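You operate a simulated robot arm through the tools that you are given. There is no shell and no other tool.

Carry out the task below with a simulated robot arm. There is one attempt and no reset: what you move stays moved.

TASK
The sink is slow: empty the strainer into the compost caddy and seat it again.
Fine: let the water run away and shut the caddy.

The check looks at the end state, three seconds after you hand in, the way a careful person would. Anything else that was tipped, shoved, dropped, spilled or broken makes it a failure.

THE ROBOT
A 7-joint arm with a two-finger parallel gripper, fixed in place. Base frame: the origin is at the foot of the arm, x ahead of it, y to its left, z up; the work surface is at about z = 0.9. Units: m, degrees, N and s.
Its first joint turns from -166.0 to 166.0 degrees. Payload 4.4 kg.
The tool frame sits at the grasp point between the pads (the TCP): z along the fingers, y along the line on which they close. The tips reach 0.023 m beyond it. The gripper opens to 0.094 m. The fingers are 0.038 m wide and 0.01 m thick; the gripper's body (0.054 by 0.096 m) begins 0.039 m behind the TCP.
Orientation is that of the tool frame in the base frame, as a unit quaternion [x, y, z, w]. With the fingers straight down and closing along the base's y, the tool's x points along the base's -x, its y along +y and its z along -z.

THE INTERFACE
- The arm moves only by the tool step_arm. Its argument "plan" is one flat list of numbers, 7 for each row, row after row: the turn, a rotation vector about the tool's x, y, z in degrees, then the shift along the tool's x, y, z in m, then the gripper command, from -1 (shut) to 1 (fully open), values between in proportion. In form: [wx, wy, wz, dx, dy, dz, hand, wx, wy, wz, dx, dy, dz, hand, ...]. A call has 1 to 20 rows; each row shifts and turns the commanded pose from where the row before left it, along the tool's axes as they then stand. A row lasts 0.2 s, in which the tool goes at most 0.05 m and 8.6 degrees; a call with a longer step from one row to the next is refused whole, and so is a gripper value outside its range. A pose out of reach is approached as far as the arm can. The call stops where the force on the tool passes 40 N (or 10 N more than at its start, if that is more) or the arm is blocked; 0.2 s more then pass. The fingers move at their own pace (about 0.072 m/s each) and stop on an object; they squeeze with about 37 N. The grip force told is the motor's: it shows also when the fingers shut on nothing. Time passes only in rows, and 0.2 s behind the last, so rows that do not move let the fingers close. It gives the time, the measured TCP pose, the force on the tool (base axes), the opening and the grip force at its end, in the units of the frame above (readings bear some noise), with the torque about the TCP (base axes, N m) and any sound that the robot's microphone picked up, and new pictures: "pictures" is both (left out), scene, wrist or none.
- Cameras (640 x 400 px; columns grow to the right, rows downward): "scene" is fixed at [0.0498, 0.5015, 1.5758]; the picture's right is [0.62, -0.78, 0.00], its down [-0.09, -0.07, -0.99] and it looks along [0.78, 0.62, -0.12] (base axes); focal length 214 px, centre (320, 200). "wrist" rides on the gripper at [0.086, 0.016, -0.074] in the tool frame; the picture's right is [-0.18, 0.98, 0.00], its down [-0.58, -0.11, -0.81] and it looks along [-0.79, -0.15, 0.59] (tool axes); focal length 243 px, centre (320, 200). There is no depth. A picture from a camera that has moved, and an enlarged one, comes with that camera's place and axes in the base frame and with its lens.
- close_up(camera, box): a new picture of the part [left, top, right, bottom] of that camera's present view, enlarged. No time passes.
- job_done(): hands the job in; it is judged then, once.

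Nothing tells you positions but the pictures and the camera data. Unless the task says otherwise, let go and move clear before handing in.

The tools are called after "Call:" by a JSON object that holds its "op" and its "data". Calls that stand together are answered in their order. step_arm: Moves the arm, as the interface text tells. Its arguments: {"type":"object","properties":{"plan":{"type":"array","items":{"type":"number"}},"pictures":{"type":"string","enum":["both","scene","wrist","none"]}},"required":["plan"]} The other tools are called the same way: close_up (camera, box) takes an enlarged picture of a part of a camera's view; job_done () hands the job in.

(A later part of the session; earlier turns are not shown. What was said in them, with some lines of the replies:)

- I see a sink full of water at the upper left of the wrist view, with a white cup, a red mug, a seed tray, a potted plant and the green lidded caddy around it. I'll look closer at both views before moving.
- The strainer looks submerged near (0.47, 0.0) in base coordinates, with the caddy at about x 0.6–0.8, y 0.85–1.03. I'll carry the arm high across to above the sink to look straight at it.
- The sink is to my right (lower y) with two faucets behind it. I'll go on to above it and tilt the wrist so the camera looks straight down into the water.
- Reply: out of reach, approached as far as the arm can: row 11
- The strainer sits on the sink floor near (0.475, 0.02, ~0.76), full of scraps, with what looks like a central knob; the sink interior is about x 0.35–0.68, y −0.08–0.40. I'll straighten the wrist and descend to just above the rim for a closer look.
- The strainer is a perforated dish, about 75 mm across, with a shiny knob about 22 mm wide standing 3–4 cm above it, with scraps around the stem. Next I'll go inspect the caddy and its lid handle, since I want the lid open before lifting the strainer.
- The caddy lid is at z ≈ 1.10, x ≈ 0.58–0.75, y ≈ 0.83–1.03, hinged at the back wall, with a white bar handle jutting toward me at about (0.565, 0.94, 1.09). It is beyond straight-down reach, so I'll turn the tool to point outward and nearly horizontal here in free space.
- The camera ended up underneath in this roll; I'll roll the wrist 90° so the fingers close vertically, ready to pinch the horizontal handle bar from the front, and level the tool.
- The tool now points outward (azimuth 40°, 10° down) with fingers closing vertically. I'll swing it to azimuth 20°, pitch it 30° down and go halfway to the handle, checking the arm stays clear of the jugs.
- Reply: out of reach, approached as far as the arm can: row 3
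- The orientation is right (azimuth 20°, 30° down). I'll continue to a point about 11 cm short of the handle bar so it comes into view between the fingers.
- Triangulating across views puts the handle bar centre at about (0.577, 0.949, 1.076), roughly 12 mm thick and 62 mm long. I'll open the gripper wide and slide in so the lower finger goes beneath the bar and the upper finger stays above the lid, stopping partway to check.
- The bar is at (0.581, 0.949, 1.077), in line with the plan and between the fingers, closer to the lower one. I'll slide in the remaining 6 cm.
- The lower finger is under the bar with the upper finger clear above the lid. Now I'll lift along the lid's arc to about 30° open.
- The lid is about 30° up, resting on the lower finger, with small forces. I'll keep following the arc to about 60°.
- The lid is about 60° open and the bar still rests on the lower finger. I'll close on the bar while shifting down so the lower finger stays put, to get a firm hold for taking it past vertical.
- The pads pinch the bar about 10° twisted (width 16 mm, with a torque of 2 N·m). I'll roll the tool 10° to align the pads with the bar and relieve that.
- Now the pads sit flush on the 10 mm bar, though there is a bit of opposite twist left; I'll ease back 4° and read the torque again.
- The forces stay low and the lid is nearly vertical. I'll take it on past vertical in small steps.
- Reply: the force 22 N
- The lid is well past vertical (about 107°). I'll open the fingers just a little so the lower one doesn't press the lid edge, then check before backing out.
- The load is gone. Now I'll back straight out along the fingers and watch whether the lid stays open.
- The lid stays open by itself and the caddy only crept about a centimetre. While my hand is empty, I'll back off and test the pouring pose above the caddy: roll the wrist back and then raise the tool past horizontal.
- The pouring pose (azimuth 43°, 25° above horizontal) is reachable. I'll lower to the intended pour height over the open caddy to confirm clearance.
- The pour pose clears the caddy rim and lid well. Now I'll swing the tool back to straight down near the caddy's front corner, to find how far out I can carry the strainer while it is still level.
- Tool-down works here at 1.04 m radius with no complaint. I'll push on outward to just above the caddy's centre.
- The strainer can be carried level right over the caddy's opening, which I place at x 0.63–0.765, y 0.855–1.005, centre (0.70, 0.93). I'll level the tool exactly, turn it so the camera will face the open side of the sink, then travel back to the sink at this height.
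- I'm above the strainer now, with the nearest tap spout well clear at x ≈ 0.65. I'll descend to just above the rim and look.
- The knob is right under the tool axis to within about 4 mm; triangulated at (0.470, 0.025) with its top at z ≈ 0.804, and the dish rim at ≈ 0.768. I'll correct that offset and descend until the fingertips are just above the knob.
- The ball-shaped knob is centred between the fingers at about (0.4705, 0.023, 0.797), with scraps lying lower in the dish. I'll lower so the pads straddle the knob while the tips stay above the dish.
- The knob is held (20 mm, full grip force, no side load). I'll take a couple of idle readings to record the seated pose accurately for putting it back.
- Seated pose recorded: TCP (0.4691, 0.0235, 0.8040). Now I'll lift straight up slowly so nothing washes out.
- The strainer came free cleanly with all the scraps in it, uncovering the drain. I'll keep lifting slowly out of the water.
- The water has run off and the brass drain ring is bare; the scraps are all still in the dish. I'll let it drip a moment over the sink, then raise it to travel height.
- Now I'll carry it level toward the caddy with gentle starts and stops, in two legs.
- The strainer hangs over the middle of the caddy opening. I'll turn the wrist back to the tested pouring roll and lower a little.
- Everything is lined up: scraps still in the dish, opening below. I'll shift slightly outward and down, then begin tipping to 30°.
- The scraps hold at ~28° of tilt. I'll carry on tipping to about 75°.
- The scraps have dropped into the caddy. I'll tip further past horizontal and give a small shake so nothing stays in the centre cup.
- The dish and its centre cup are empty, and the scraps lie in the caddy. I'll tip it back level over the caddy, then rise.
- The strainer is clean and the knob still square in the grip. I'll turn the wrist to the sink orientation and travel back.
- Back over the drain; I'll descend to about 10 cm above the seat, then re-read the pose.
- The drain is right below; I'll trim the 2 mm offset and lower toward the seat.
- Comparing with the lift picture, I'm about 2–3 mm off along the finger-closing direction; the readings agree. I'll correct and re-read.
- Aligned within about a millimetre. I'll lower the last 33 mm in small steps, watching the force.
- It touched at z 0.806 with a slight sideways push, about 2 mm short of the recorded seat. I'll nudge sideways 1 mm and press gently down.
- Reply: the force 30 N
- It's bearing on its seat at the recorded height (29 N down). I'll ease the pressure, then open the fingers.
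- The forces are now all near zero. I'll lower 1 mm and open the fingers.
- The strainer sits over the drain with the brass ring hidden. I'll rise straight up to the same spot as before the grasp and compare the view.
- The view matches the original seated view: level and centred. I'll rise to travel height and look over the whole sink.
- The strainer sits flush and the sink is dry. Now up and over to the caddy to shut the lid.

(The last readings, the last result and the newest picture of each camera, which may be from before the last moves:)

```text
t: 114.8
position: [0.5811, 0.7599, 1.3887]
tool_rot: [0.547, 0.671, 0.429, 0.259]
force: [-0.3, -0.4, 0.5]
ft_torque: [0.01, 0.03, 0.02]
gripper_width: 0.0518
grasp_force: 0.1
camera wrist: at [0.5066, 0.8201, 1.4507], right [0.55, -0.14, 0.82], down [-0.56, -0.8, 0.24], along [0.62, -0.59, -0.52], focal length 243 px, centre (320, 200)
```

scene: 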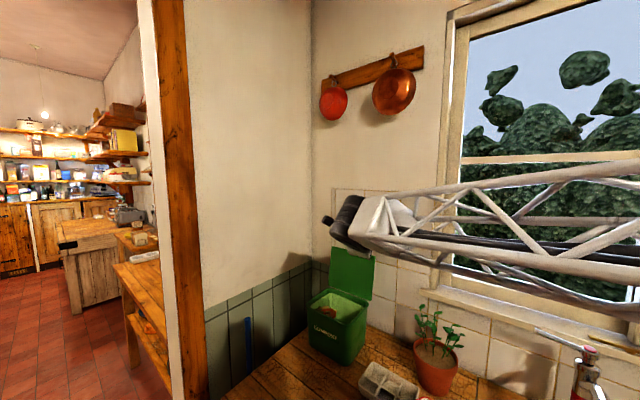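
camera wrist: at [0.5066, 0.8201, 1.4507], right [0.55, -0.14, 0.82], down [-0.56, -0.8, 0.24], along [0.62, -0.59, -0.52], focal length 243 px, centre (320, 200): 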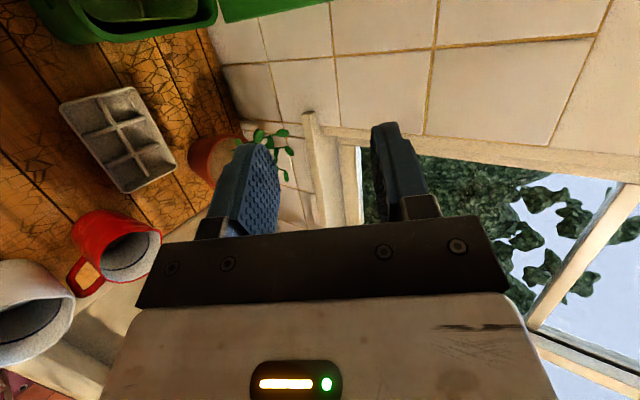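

I have the same tool orientation as when I let go of the handle. I'll move to a point in line with the raised bar and look before closing in.

Call:
{"op": "step_arm", "data": {"plan": [0, 0, 0, 0.0233, 0.0123, 0.0377, -0.4, 0, 0, 0, 0.0233, 0.0123, 0.0377, -0.4, 0, 0, 0, 0.0233, 0.0123, 0.0377, -0.4, 0, 0, 0, 0.0233, 0.0123, 0.0377, -0.4]}}

Call:
{"op": "close_up", "data": {"camera": "wrist", "box": [180, 0, 440, 200]}}

```text
t: 115.8
position: [0.7026, 0.8975, 1.3661]
tool_rot: [0.547, 0.671, 0.429, 0.259]
force: [-0.8, 0.4, 1.6]
ft_torque: [0.01, 0.07, 0.04]
gripper_width: 0.0286
grasp_force: 0.0
camera wrist: at [0.6286, 0.9569, 1.4296], right [0.55, -0.14, 0.82], down [-0.56, -0.8, 0.24], along [0.62, -0.59, -0.52], focal length 243 px, centre (320, 200)
```

scene: 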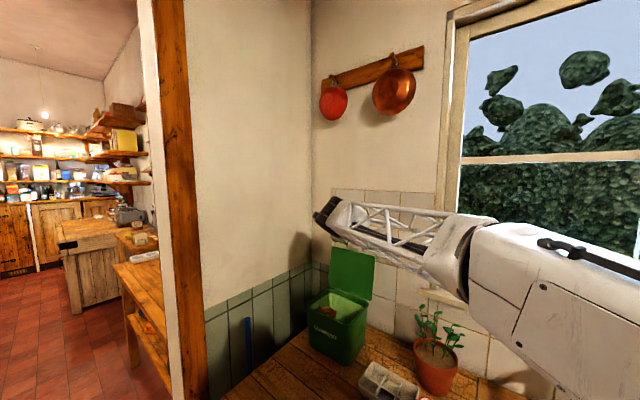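
wrist: 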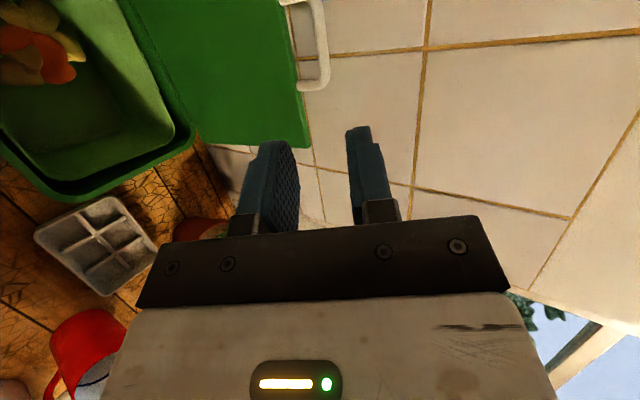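

```text
2.00 times, centred on (310, 100) of wrist
camera zoom: at [0.6286, 0.9569, 1.4296], right [0.55, -0.14, 0.82], down [-0.56, -0.8, 0.24], along [0.62, -0.59, -0.52], focal length 485 px, centre (340, 400)
```

zoom: 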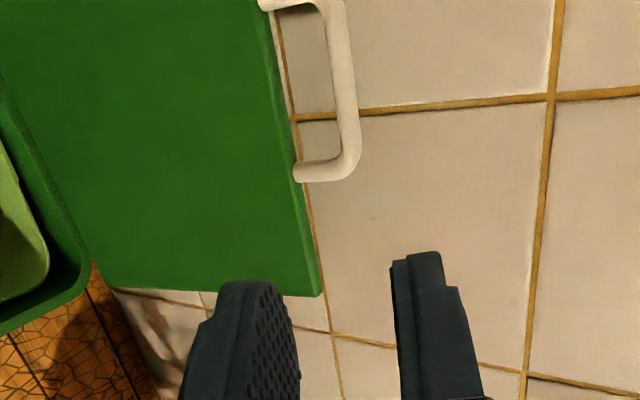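

The bar is at (0.851, y 0.907–0.970, 1.277), right in line. I'll narrow the fingers to about 19 mm and advance most of the way, then check alignment.

Call:
{"op": "step_arm", "data": {"plan": [0, 0, 0, -0.004, 0.0003, 0.035, -0.6, 0, 0, 0, -0.004, 0.0003, 0.035, -0.6, 0, 0, 0, -0.0036, 0, 0.035, -0.6, 0, 0, 0, 0, 0, 0, -0.6], "pictures": "wrist"}}

Call:
{"op": "close_up", "data": {"camera": "wrist", "box": [200, 20, 440, 220]}}

```text
t: 116.8
position: [0.7922, 0.9152, 1.3124]
tool_rot: [0.548, 0.671, 0.428, 0.258]
force: [0.4, -0.5, 0.3]
ft_torque: [0.02, 0.01, -0.02]
gripper_width: 0.0187
grasp_force: 0.1
camera wrist: at [0.7166, 0.9757, 1.3746], right [0.56, -0.14, 0.82], down [-0.56, -0.79, 0.24], along [0.62, -0.59, -0.52], focal length 243 px, centre (320, 200)
```

wrist: 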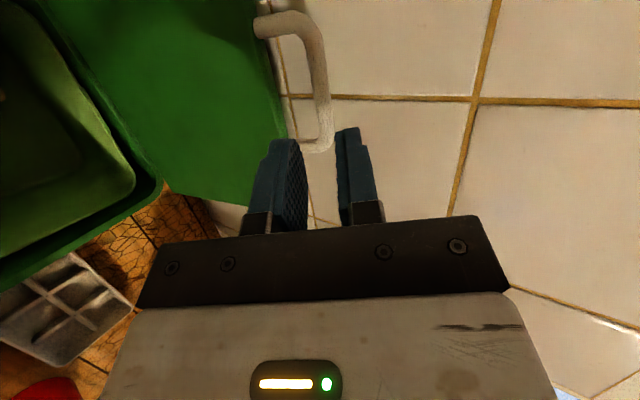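

```text
2.00 times, centred on (320, 120) of wrist
camera zoom: at [0.7166, 0.9757, 1.3746], right [0.56, -0.14, 0.82], down [-0.56, -0.79, 0.24], along [0.62, -0.59, -0.52], focal length 485 px, centre (320, 360)
```

zoom: 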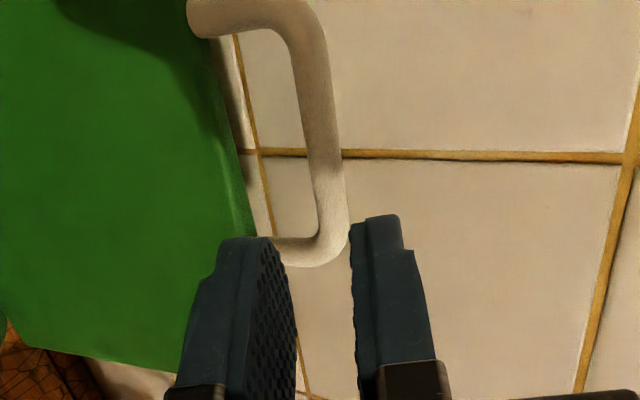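

The bar is aligned vertically with the gap to within 1–2 mm, but 6.5 mm off sideways, and the finger must pass inside the U. I'll centre it and then advance so the bar lies near the pad tips.

Call:
{"op": "step_arm", "data": {"plan": [0, 0, 0, 0.0065, 0, 0, -0.6, 0, 0, 0, 0, 0, 0.018, -0.6, 0, 0, 0, 0, 0, 0.018, -0.6, 0, 0, 0, 0, 0, 0.018, -0.6], "pictures": "wrist"}}

Call:
{"op": "close_up", "data": {"camera": "wrist", "box": [200, 40, 440, 240]}}

```text
t: 117.8
position: [0.8334, 0.9388, 1.2861]
tool_rot: [0.547, 0.672, 0.428, 0.257]
force: [1.4, -0.3, -0.4]
ft_torque: [0.03, 0.03, -0.03]
gripper_width: 0.0189
grasp_force: 0.0
camera wrist: at [0.7593, 0.9987, 1.3479], right [0.55, -0.14, 0.82], down [-0.56, -0.8, 0.24], along [0.62, -0.59, -0.52], focal length 243 px, centre (320, 200)
```

wrist: 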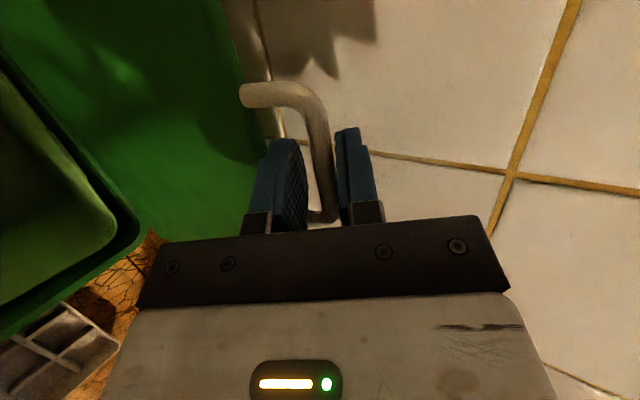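

```text
2.00 times, centred on (320, 140) of wrist
camera zoom: at [0.7593, 0.9987, 1.3479], right [0.55, -0.14, 0.82], down [-0.56, -0.8, 0.24], along [0.62, -0.59, -0.52], focal length 485 px, centre (320, 320)
```

zoom: 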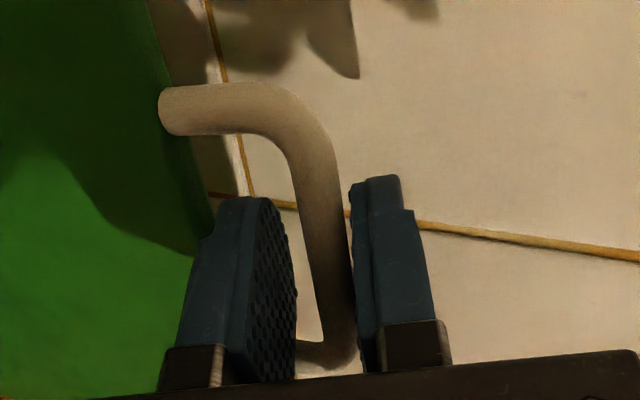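

The bar is in the gap. I'll go 3 mm deeper and close gently on it.

Call:
{"op": "step_arm", "data": {"plan": [0, 0, 0, 0, 0, 0.003, -0.6, 0, 0, 0, 0, 0, 0, -1, 0, 0, 0, 0, 0, 0, -1, 0, 0, 0, 0, 0, 0, -1], "pictures": "wrist"}}

```text
t: 118.8
position: [0.8372, 0.9391, 1.2866]
tool_rot: [0.547, 0.671, 0.429, 0.258]
force: [2.6, 6.4, 15.8]
ft_torque: [1.34, 0.0, -0.65]
gripper_width: 0.0101
grasp_force: 37.1
camera wrist: at [0.7621, 0.9984, 1.3488], right [0.55, -0.14, 0.82], down [-0.56, -0.8, 0.24], along [0.62, -0.59, -0.52], focal length 243 px, centre (320, 200)
```

wrist: 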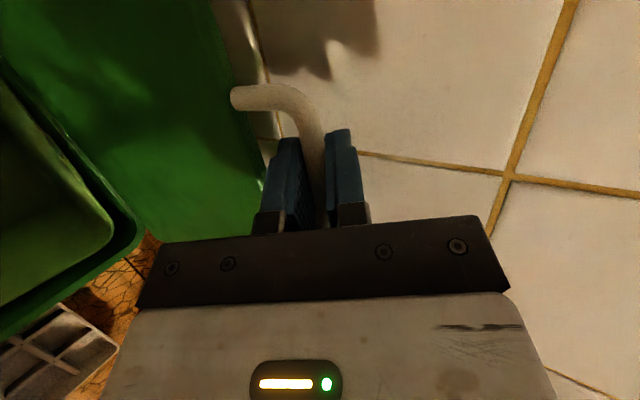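

Call:
{"op": "step_arm", "data": {"plan": [0, 0, 1, 0.0018, 0.0031, -0.0014, -1, 0, 0, 0, 0, 0, 0, -1], "pictures": "none"}}

```text
t: 119.4
position: [0.8381, 0.9399, 1.2858]
tool_rot: [0.554, 0.666, 0.43, 0.254]
force: [1.8, -5.4, 6.3]
ft_torque: [0.05, -0.06, -0.05]
gripper_width: 0.0099
grasp_force: 37.0
```

The grip is settled with low forces. I'll bring the lid forward along its arc in short stretches, checking force as I go.

Call:
{"op": "step_arm", "data": {"plan": [0, 0, 0, 0.0029, -0.0032, -0.0128, -1, 0, 0, 0, 0.0039, -0.004, -0.0124, -1], "pictures": "none"}}

```text
t: 120.0
position: [0.812, 0.9379, 1.2916]
tool_rot: [0.553, 0.666, 0.43, 0.255]
force: [1.2, 2.0, -7.6]
ft_torque: [-0.02, -0.11, -0.32]
gripper_width: 0.0094
grasp_force: 37.0
```

Call:
{"op": "step_arm", "data": {"plan": [0, 0, 0, 0.0036, -0.0065, -0.0115, -1, 0, 0, 0, 0.0036, -0.0065, -0.0115, -1], "pictures": "none"}}

```text
t: 120.6
position: [0.7861, 0.9383, 1.2958]
tool_rot: [0.554, 0.666, 0.43, 0.255]
force: [0.9, -2.2, -6.7]
ft_torque: [-0.13, -0.13, 0.2]
gripper_width: 0.0096
grasp_force: 37.1
```

Call:
{"op": "step_arm", "data": {"plan": [0, 0, 0, 0.0034, -0.0082, -0.0106, -1, 0, 0, 0, 0.0034, -0.0082, -0.0106, -1], "pictures": "none"}}

Call:
{"op": "step_arm", "data": {"plan": [0, 0, 0, 0.0032, -0.0091, -0.0099, -1, 0, 0, 0, 0.0032, -0.0091, -0.0099, -1]}}

```text
t: 121.2
position: [0.759, 0.9371, 1.2947]
tool_rot: [0.553, 0.666, 0.43, 0.255]
force: [1.4, -2.7, -5.1]
ft_torque: [-0.22, -0.2, 0.18]
gripper_width: 0.0095
grasp_force: 37.1
```

```text
t: 121.8
position: [0.731, 0.9372, 1.2891]
tool_rot: [0.553, 0.667, 0.43, 0.254]
force: [3.0, -3.4, -5.8]
ft_torque: [-0.39, -0.03, 0.13]
gripper_width: 0.0096
grasp_force: 36.8
camera wrist: at [0.6566, 0.998, 1.3535], right [0.56, -0.16, 0.81], down [-0.56, -0.79, 0.23], along [0.61, -0.59, -0.53], focal length 243 px, centre (320, 200)
```

scene: 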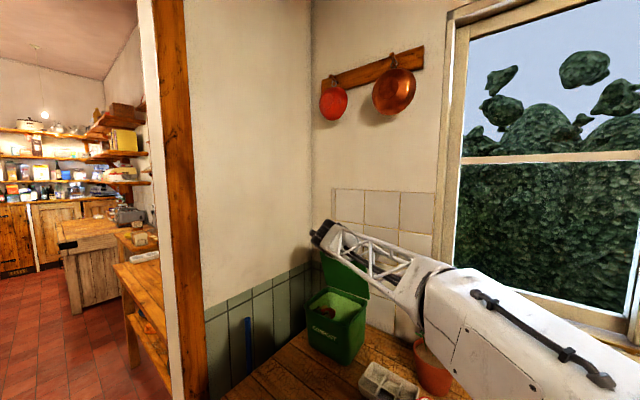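
wrist: 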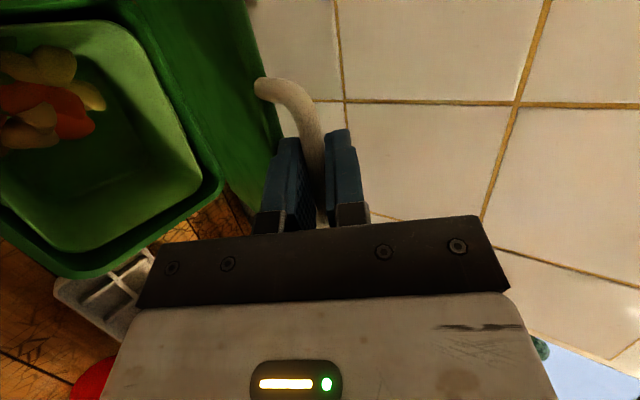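

Call:
{"op": "step_arm", "data": {"plan": [0, 0, 0, 0.0027, -0.0109, -0.0083, -1, 0, 0, 0, 0.0027, -0.0109, -0.0083, -1], "pictures": "none"}}

Call:
{"op": "step_arm", "data": {"plan": [0, 0, 0, 0.0024, -0.0116, -0.0071, -1, 0, 0, 0, 0.0024, -0.0116, -0.0071, -1], "pictures": "wrist"}}

```text
t: 122.4
position: [0.7034, 0.9377, 1.2788]
tool_rot: [0.553, 0.666, 0.43, 0.255]
force: [2.5, -2.6, -5.3]
ft_torque: [-0.09, -0.17, -0.1]
gripper_width: 0.0096
grasp_force: 37.0
```

```text
t: 123.0
position: [0.6781, 0.9381, 1.2679]
tool_rot: [0.553, 0.667, 0.431, 0.254]
force: [2.9, -2.8, -4.3]
ft_torque: [-0.17, 0.0, -0.11]
gripper_width: 0.0094
grasp_force: 36.9
camera wrist: at [0.6039, 0.9978, 1.3321], right [0.56, -0.16, 0.81], down [-0.56, -0.79, 0.23], along [0.61, -0.59, -0.53], focal length 243 px, centre (320, 200)
```

wrist: 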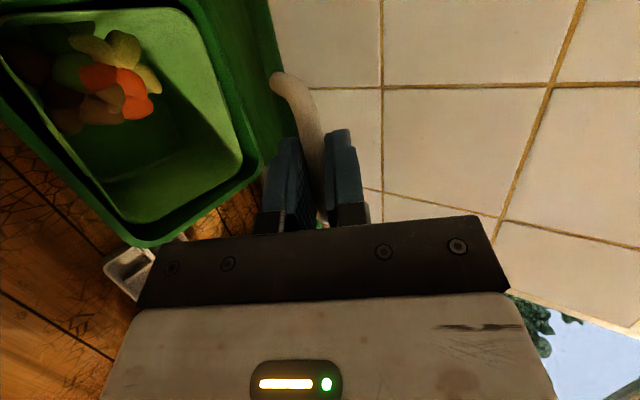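

Tracking is good (forces under 6 N). I'll keep hold of the bar and lower the lid further along the arc.

Call:
{"op": "step_arm", "data": {"plan": [0, 0, 0, 0.0019, -0.0125, -0.0055, -1, 0, 0, 0, 0.0019, -0.0125, -0.0055, -1], "pictures": "none"}}

Call:
{"op": "step_arm", "data": {"plan": [0, 0, 0, 0.0014, -0.0132, -0.0037, -1, 0, 0, 0, 0.0014, -0.0132, -0.0037, -1]}}

```text
t: 123.6
position: [0.6582, 0.9378, 1.2525]
tool_rot: [0.553, 0.667, 0.43, 0.254]
force: [2.3, -1.9, -4.1]
ft_torque: [-0.15, 0.04, -0.15]
gripper_width: 0.0096
grasp_force: 36.6
```

```text
t: 124.2
position: [0.6369, 0.9384, 1.2337]
tool_rot: [0.553, 0.667, 0.43, 0.254]
force: [3.3, 1.0, -3.7]
ft_torque: [0.1, -0.07, 0.13]
gripper_width: 0.0097
grasp_force: 37.0
camera wrist: at [0.5619, 0.9979, 1.298], right [0.56, -0.16, 0.81], down [-0.56, -0.79, 0.23], along [0.61, -0.59, -0.53], focal length 243 px, centre (320, 200)
```

scene: 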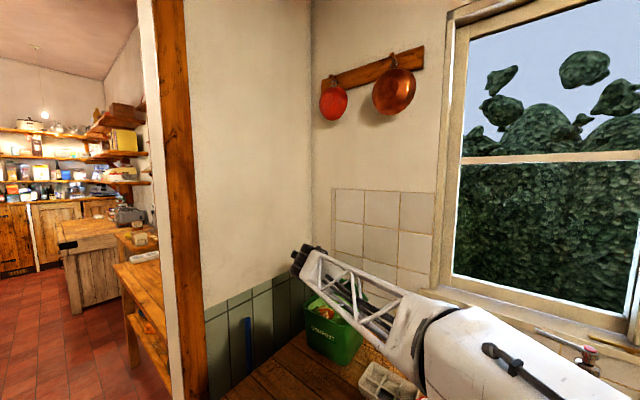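
wrist: 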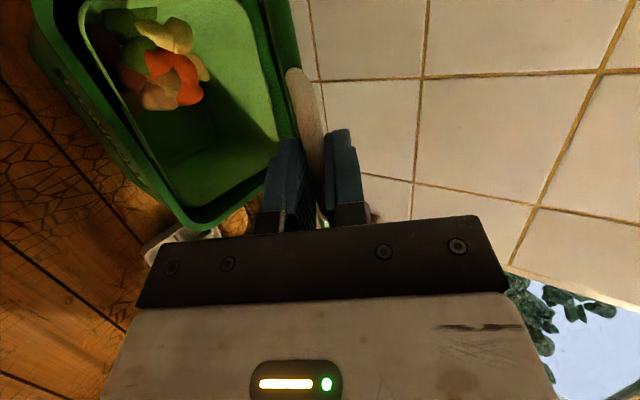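

Call:
{"op": "step_arm", "data": {"plan": [0, 0, 0, 0.0008, -0.0137, -0.0017, -1, 0, 0, 0, 0.0008, -0.0137, -0.0017, -1], "pictures": "none"}}

Call:
{"op": "step_arm", "data": {"plan": [0, 0, 0, 0.0003, -0.0137, 0.0002, -1, 0, 0, 0, 0.0003, -0.0137, 0.0002, -1], "pictures": "wrist"}}

```text
t: 124.8
position: [0.6183, 0.9379, 1.2135]
tool_rot: [0.553, 0.667, 0.43, 0.254]
force: [4.0, -1.4, -2.9]
ft_torque: [-0.1, -0.04, -0.08]
gripper_width: 0.0097
grasp_force: 36.7
```

```text
t: 125.4
position: [0.6046, 0.9386, 1.1896]
tool_rot: [0.553, 0.667, 0.43, 0.253]
force: [-0.6, 2.4, 0.9]
ft_torque: [0.03, -0.11, 0.0]
gripper_width: 0.0095
grasp_force: 36.7
camera wrist: at [0.5296, 0.9981, 1.2536], right [0.56, -0.16, 0.81], down [-0.56, -0.79, 0.23], along [0.61, -0.59, -0.53], focal length 243 px, centre (320, 200)
```

wrist: 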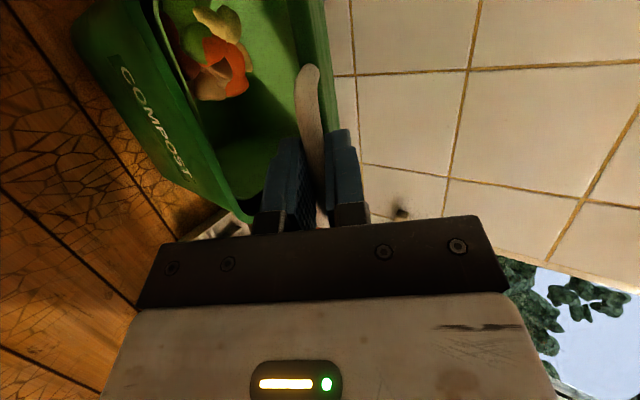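

Call:
{"op": "step_arm", "data": {"plan": [0, 0, 0, -0.0003, -0.0137, 0.0018, -1, 0, 0, 0, -0.0003, -0.0137, 0.0018, -1], "pictures": "none"}}

Call:
{"op": "step_arm", "data": {"plan": [0, 0, 0, -0.0008, -0.0133, 0.0035, -1, 0, 0, 0, -0.0008, -0.0133, 0.0035, -1]}}

Call:
{"op": "close_up", "data": {"camera": "wrist", "box": [180, 20, 440, 240]}}

```text
t: 126.0
position: [0.5932, 0.9383, 1.1616]
tool_rot: [0.553, 0.666, 0.43, 0.254]
force: [-5.4, -3.7, 2.1]
ft_torque: [-0.02, 0.06, -0.31]
gripper_width: 0.0097
grasp_force: 37.2
```

```text
t: 126.6
position: [0.5846, 0.938, 1.1353]
tool_rot: [0.553, 0.667, 0.43, 0.253]
force: [-6.5, 0.8, 1.1]
ft_torque: [0.06, 0.15, 0.09]
gripper_width: 0.0097
grasp_force: 36.9
camera wrist: at [0.5103, 0.9984, 1.1993], right [0.56, -0.16, 0.81], down [-0.56, -0.79, 0.23], along [0.61, -0.59, -0.53], focal length 243 px, centre (320, 200)
```

scene: 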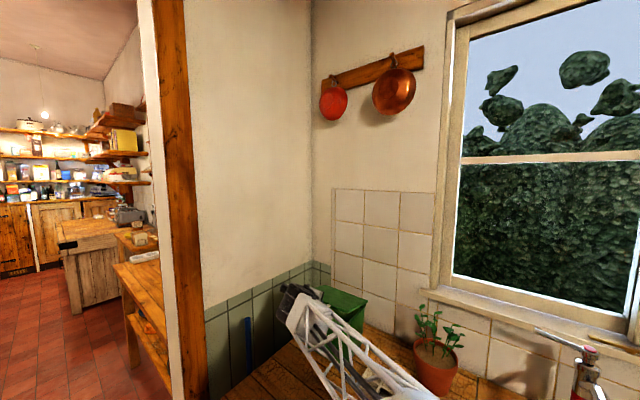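
wrist: 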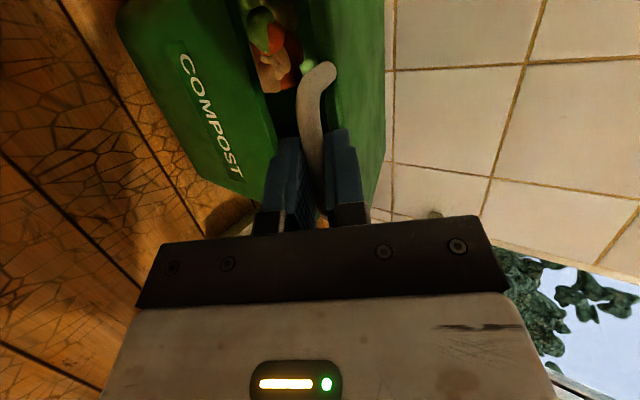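

```text
1.82 times, centred on (310, 130) of wrist
camera zoom: at [0.5103, 0.9984, 1.1993], right [0.56, -0.16, 0.81], down [-0.56, -0.79, 0.23], along [0.61, -0.59, -0.53], focal length 441 px, centre (338, 327)
```

zoom: 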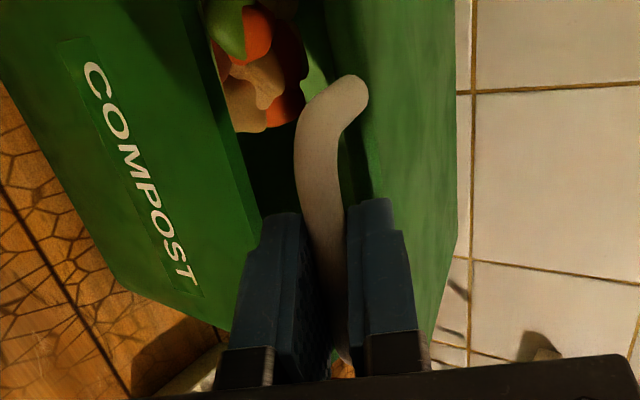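

Call:
{"op": "step_arm", "data": {"plan": [0, 0, 0, -0.0012, -0.013, 0.0047, -1, 0, 0, 0, -0.0012, -0.013, 0.0045, -1], "pictures": "wrist"}}

Call:
{"op": "close_up", "data": {"camera": "wrist", "box": [180, 20, 440, 240]}}

```text
t: 127.2
position: [0.5814, 0.939, 1.107]
tool_rot: [0.553, 0.667, 0.429, 0.255]
force: [-1.3, -1.2, -0.5]
ft_torque: [-0.15, 0.14, -0.47]
gripper_width: 0.0096
grasp_force: 37.1
camera wrist: at [0.5063, 0.9995, 1.1717], right [0.56, -0.16, 0.81], down [-0.56, -0.79, 0.23], along [0.61, -0.59, -0.53], focal length 243 px, centre (320, 200)
```

wrist: 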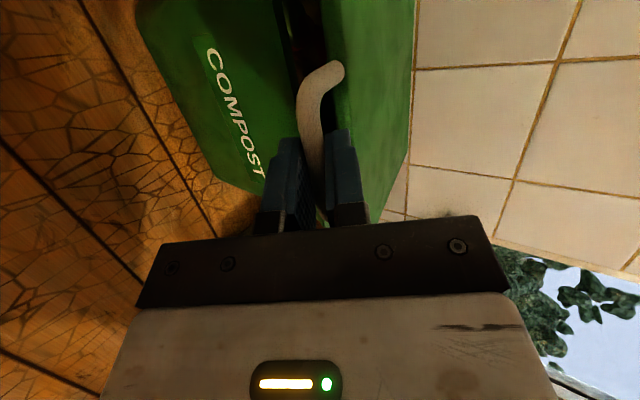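

```text
1.82 times, centred on (310, 130) of wrist
camera zoom: at [0.5063, 0.9995, 1.1717], right [0.56, -0.16, 0.81], down [-0.56, -0.79, 0.23], along [0.61, -0.59, -0.53], focal length 441 px, centre (338, 327)
```

zoom: 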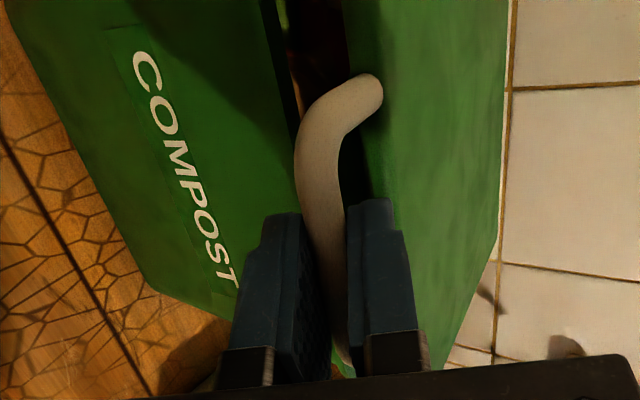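

Almost shut, with near-zero force. I'll lower the last 25 mm in small steps.

Call:
{"op": "step_arm", "data": {"plan": [0, 0, 0, -0.0009, -0.0058, 0.0034, -1, 0, 0, 0, -0.0009, -0.0058, 0.0034, -1, 0, 0, 0, -0.0009, -0.0058, 0.0034, -1], "pictures": "wrist"}}

Call:
{"op": "close_up", "data": {"camera": "wrist", "box": [180, 20, 440, 240]}}

```text
t: 128.0
position: [0.5803, 0.9388, 1.0898]
tool_rot: [0.553, 0.668, 0.429, 0.254]
force: [-6.2, 1.6, -0.1]
ft_torque: [0.36, 0.04, 0.32]
gripper_width: 0.0096
grasp_force: 36.5
camera wrist: at [0.5054, 0.9993, 1.1538], right [0.56, -0.16, 0.81], down [-0.56, -0.79, 0.23], along [0.61, -0.59, -0.53], focal length 243 px, centre (320, 200)
```

wrist: 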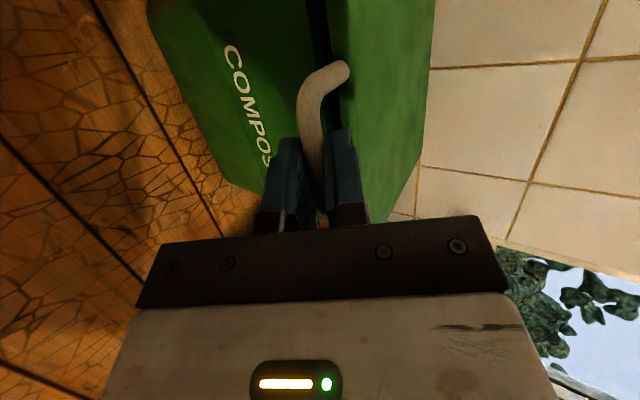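

```text
1.82 times, centred on (310, 130) of wrist
camera zoom: at [0.5054, 0.9993, 1.1538], right [0.56, -0.16, 0.81], down [-0.56, -0.79, 0.23], along [0.61, -0.59, -0.53], focal length 441 px, centre (338, 327)
```

zoom: 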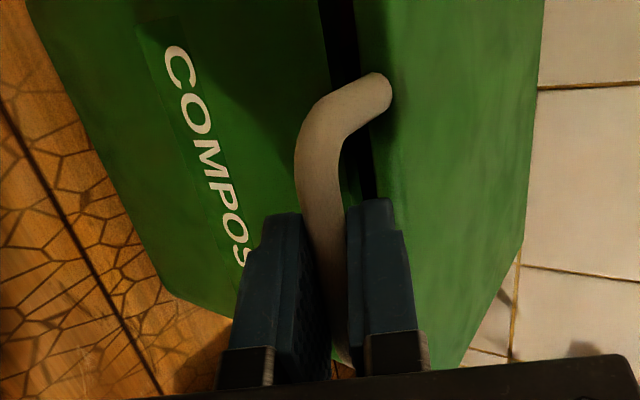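

Call:
{"op": "step_arm", "data": {"plan": [0, 0, 0, -0.0005, -0.0047, 0.0017, -1, 0, 0, 0, -0.0005, -0.0047, 0.0017, -1], "pictures": "wrist"}}

Call:
{"op": "close_up", "data": {"camera": "wrist", "box": [180, 20, 440, 240]}}

```text
t: 128.6
position: [0.5773, 0.9387, 1.08]
tool_rot: [0.554, 0.667, 0.43, 0.254]
force: [6.2, -0.2, -0.7]
ft_torque: [0.09, -0.01, 0.0]
gripper_width: 0.0098
grasp_force: 37.0
camera wrist: at [0.5032, 0.9974, 1.1436], right [0.56, -0.16, 0.81], down [-0.56, -0.79, 0.23], along [0.61, -0.59, -0.53], focal length 243 px, centre (320, 200)
```

wrist: 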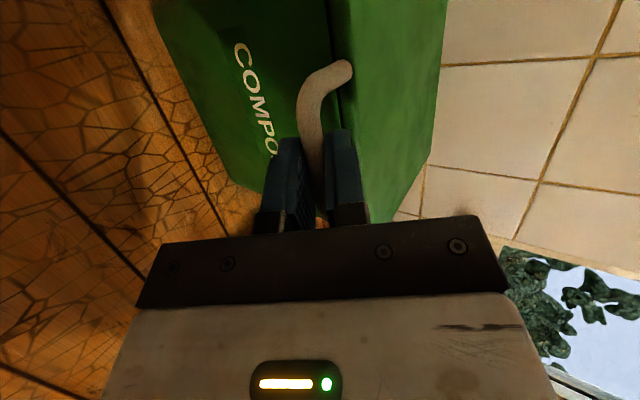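

```text
1.82 times, centred on (310, 130) of wrist
camera zoom: at [0.5032, 0.9974, 1.1436], right [0.56, -0.16, 0.81], down [-0.56, -0.79, 0.23], along [0.61, -0.59, -0.53], focal length 441 px, centre (338, 327)
```

zoom: 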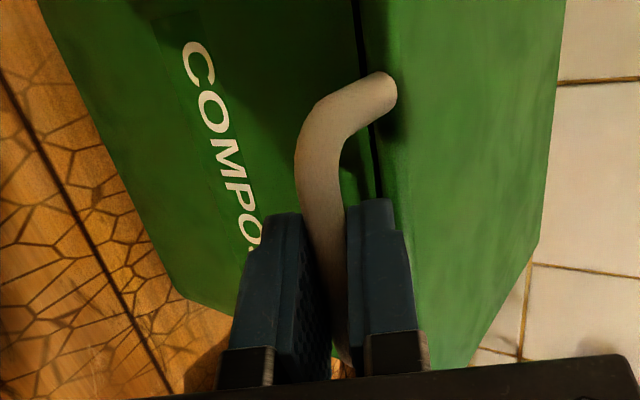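

Call:
{"op": "step_arm", "data": {"plan": [0, 0, 0, -0.0007, -0.0021, 0.0023, -1, 0, 0, 0, 0, 0, 0, -1], "pictures": "wrist"}}

Call:
{"op": "close_up", "data": {"camera": "wrist", "box": [180, 20, 440, 240]}}

```text
t: 129.2
position: [0.5788, 0.9378, 1.0791]
tool_rot: [0.553, 0.667, 0.431, 0.254]
force: [-6.6, -5.3, 7.2]
ft_torque: [-0.18, -0.05, -0.41]
gripper_width: 0.0096
grasp_force: 36.9
camera wrist: at [0.5035, 0.9978, 1.1424], right [0.56, -0.16, 0.81], down [-0.56, -0.79, 0.23], along [0.61, -0.59, -0.53], focal length 243 px, centre (320, 200)
```

wrist: 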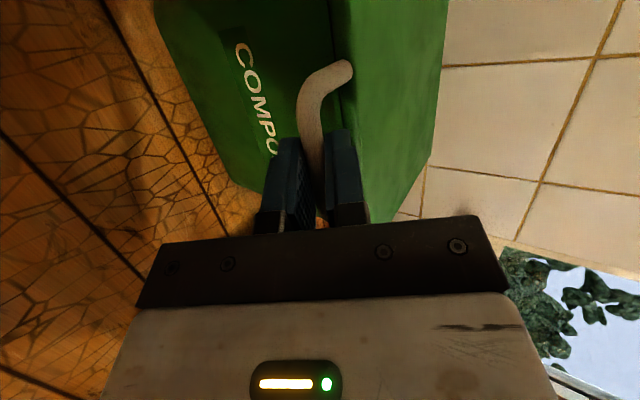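

```text
1.82 times, centred on (310, 130) of wrist
camera zoom: at [0.5035, 0.9978, 1.1424], right [0.56, -0.16, 0.81], down [-0.56, -0.79, 0.23], along [0.61, -0.59, -0.53], focal length 441 px, centre (338, 327)
```

zoom: 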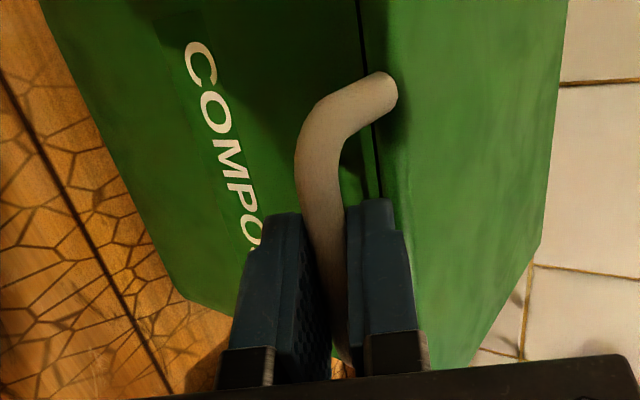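

The lid is down on its rim (seam closed, light contact force). I'll open the fingers just a little and slide straight back off the bar.

Call:
{"op": "step_arm", "data": {"plan": [0, 0, 0, 0, 0, 0, -0.68, 0, 0, 0, 0, 0, 0, -0.68], "pictures": "none"}}

```text
t: 129.8
position: [0.5779, 0.9382, 1.0766]
tool_rot: [0.553, 0.667, 0.429, 0.254]
force: [-0.2, -0.1, -0.3]
ft_torque: [0.03, -0.02, 0.01]
gripper_width: 0.0152
grasp_force: 0.1
```

Free of load. Backing out along the finger direction now.

Call:
{"op": "step_arm", "data": {"plan": [0, 0, 0, 0, 0, -0.008, -0.68, 0, 0, 0, 0, 0, -0.012, -0.68, 0, 0, 0, 0, 0, -0.025, -0.68, 0, 0, 0, 0, 0, -0.035, -0.68, 0, 0, 0, 0, 0, -0.035, -0.68]}}

Call:
{"op": "close_up", "data": {"camera": "wrist", "box": [160, 0, 460, 220]}}

```text
t: 131.0
position: [0.4858, 0.9054, 1.1342]
tool_rot: [0.553, 0.667, 0.429, 0.255]
force: [-0.2, 1.3, 0.5]
ft_torque: [0.01, -0.03, 0.0]
gripper_width: 0.0147
grasp_force: 0.0
camera wrist: at [0.411, 0.966, 1.1977], right [0.56, -0.16, 0.81], down [-0.56, -0.79, 0.23], along [0.61, -0.59, -0.53], focal length 243 px, centre (320, 200)
```

scene: 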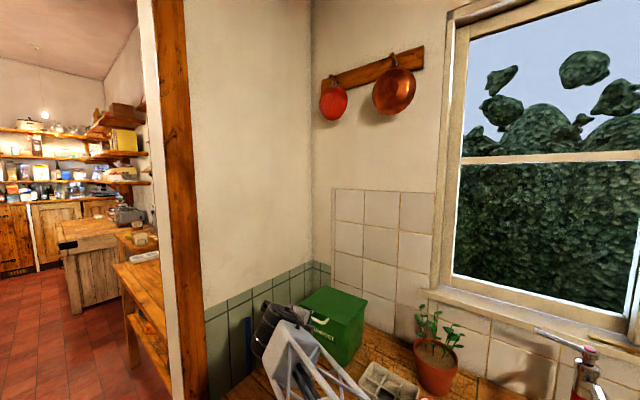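
wrist: 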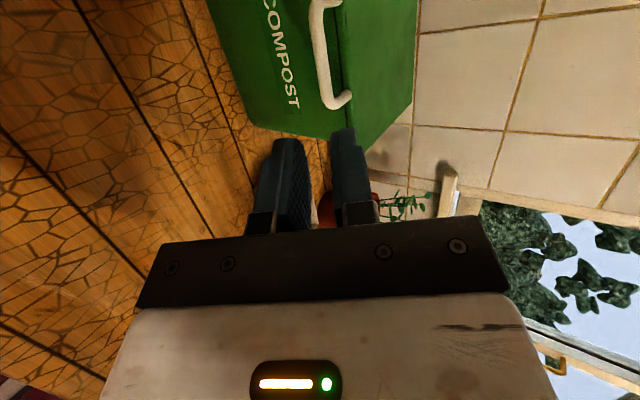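

```text
1.82 times, centred on (310, 110) of wrist
camera zoom: at [0.411, 0.966, 1.1977], right [0.56, -0.16, 0.81], down [-0.56, -0.79, 0.23], along [0.61, -0.59, -0.53], focal length 441 px, centre (338, 364)
```

zoom: 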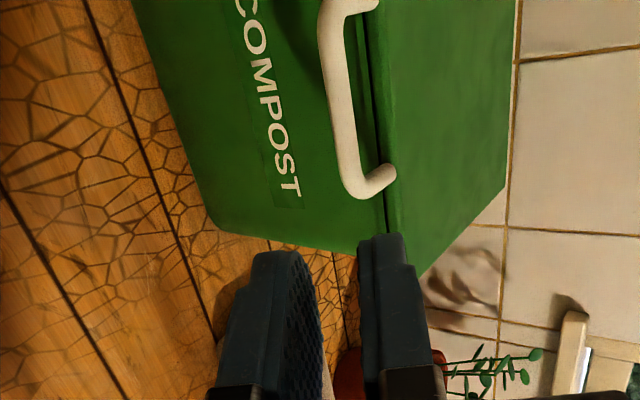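

The lid is shut with the same seam as at the start. I'll move up and away, then check the whole scene.

Call:
{"op": "step_arm", "data": {"plan": [0, 0, 0, 0.0062, 0.0384, -0.0225, -0.2, 0, 0, 0, 0.0062, 0.0384, -0.0225, -0.2, 0, 0, 0, 0.0062, 0.0384, -0.0225, -0.2, 0, 0, 0, 0.0062, 0.0384, -0.0225, -0.2, 0, 0, 0, 0.0062, 0.0384, -0.0225, -0.2, 0, 0, 0, 0.0062, 0.0384, -0.0225, -0.2, 0, 0, 0, 0, 0, -0.045, -0.2, 0, 0, 0, 0, 0, -0.045, -0.2]}}

Call:
{"op": "close_up", "data": {"camera": "scene", "box": [270, 270, 450, 400]}}

```text
t: 132.8
position: [0.4131, 0.879, 1.4478]
tool_rot: [0.553, 0.667, 0.429, 0.255]
force: [0.8, 0.5, -0.5]
ft_torque: [-0.04, -0.03, -0.04]
gripper_width: 0.0375
grasp_force: 0.0
camera wrist: at [0.3392, 0.9395, 1.5116], right [0.56, -0.16, 0.81], down [-0.56, -0.79, 0.23], along [0.61, -0.59, -0.53], focal length 243 px, centre (320, 200)
```

scene: 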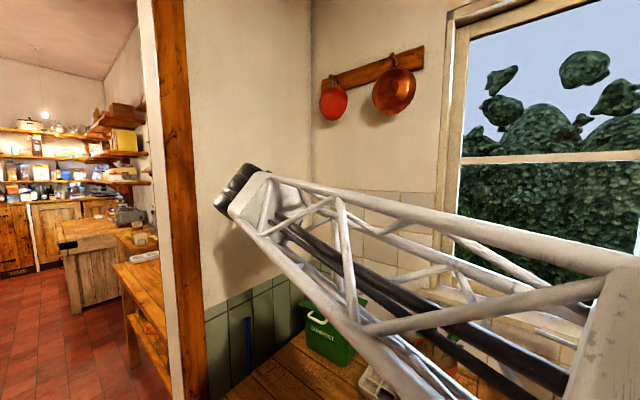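
wrist: 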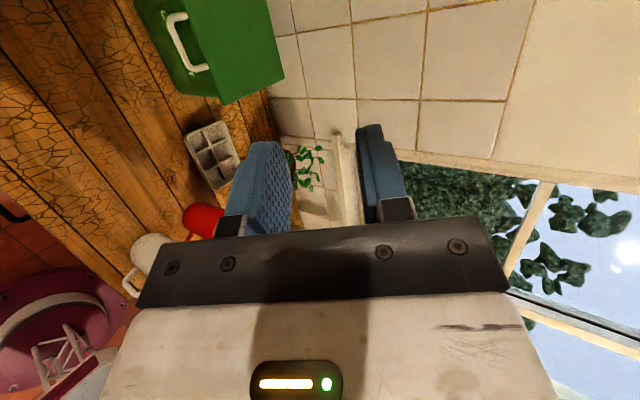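

```text
3.08 times, centred on (360, 335) of scene
camera zoom: at [0.0498, 0.5015, 1.5758], right [0.62, -0.78, 0.0], down [-0.09, -0.07, -0.99], along [0.78, 0.62, -0.12], focal length 660 px, centre (197, -215)
```

zoom: 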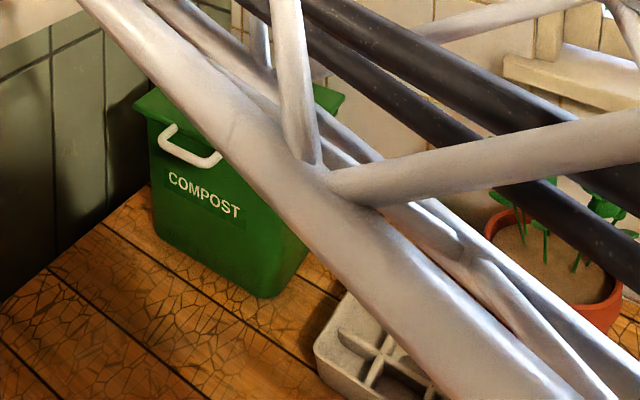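

The lid is shut and the caddy is within about 7 mm of where it started, with the scraps inside. The jugs, tray and plant are still standing. The strainer's knob measures the same height as before (0.797), the sink is dry, and the arm is clear, so I'm handing in.

Call:
{"op": "job_done", "data": {}}

```text
The job is handed in.
```

I emptied the strainer into the compost caddy, put it back in the drain and shut the caddy. The job is handed in.

- **Strainer:** It is empty and sits level in the drain. The knob measures the same height as before I lifted it.
- **Water:** It ran off as soon as I lifted the strainer out, and the sink looked empty afterwards.
- **Caddy:** All the scraps I could see went in, and the lid is closed on its rim. Working the lid shifted the caddy slightly; it ended up about 7 mm from where it started.
- **Everything else:** The jugs, tray and plant looked upright and in place in the last pictures, and I saw no scraps outside the caddy. The arm is clear of everything.
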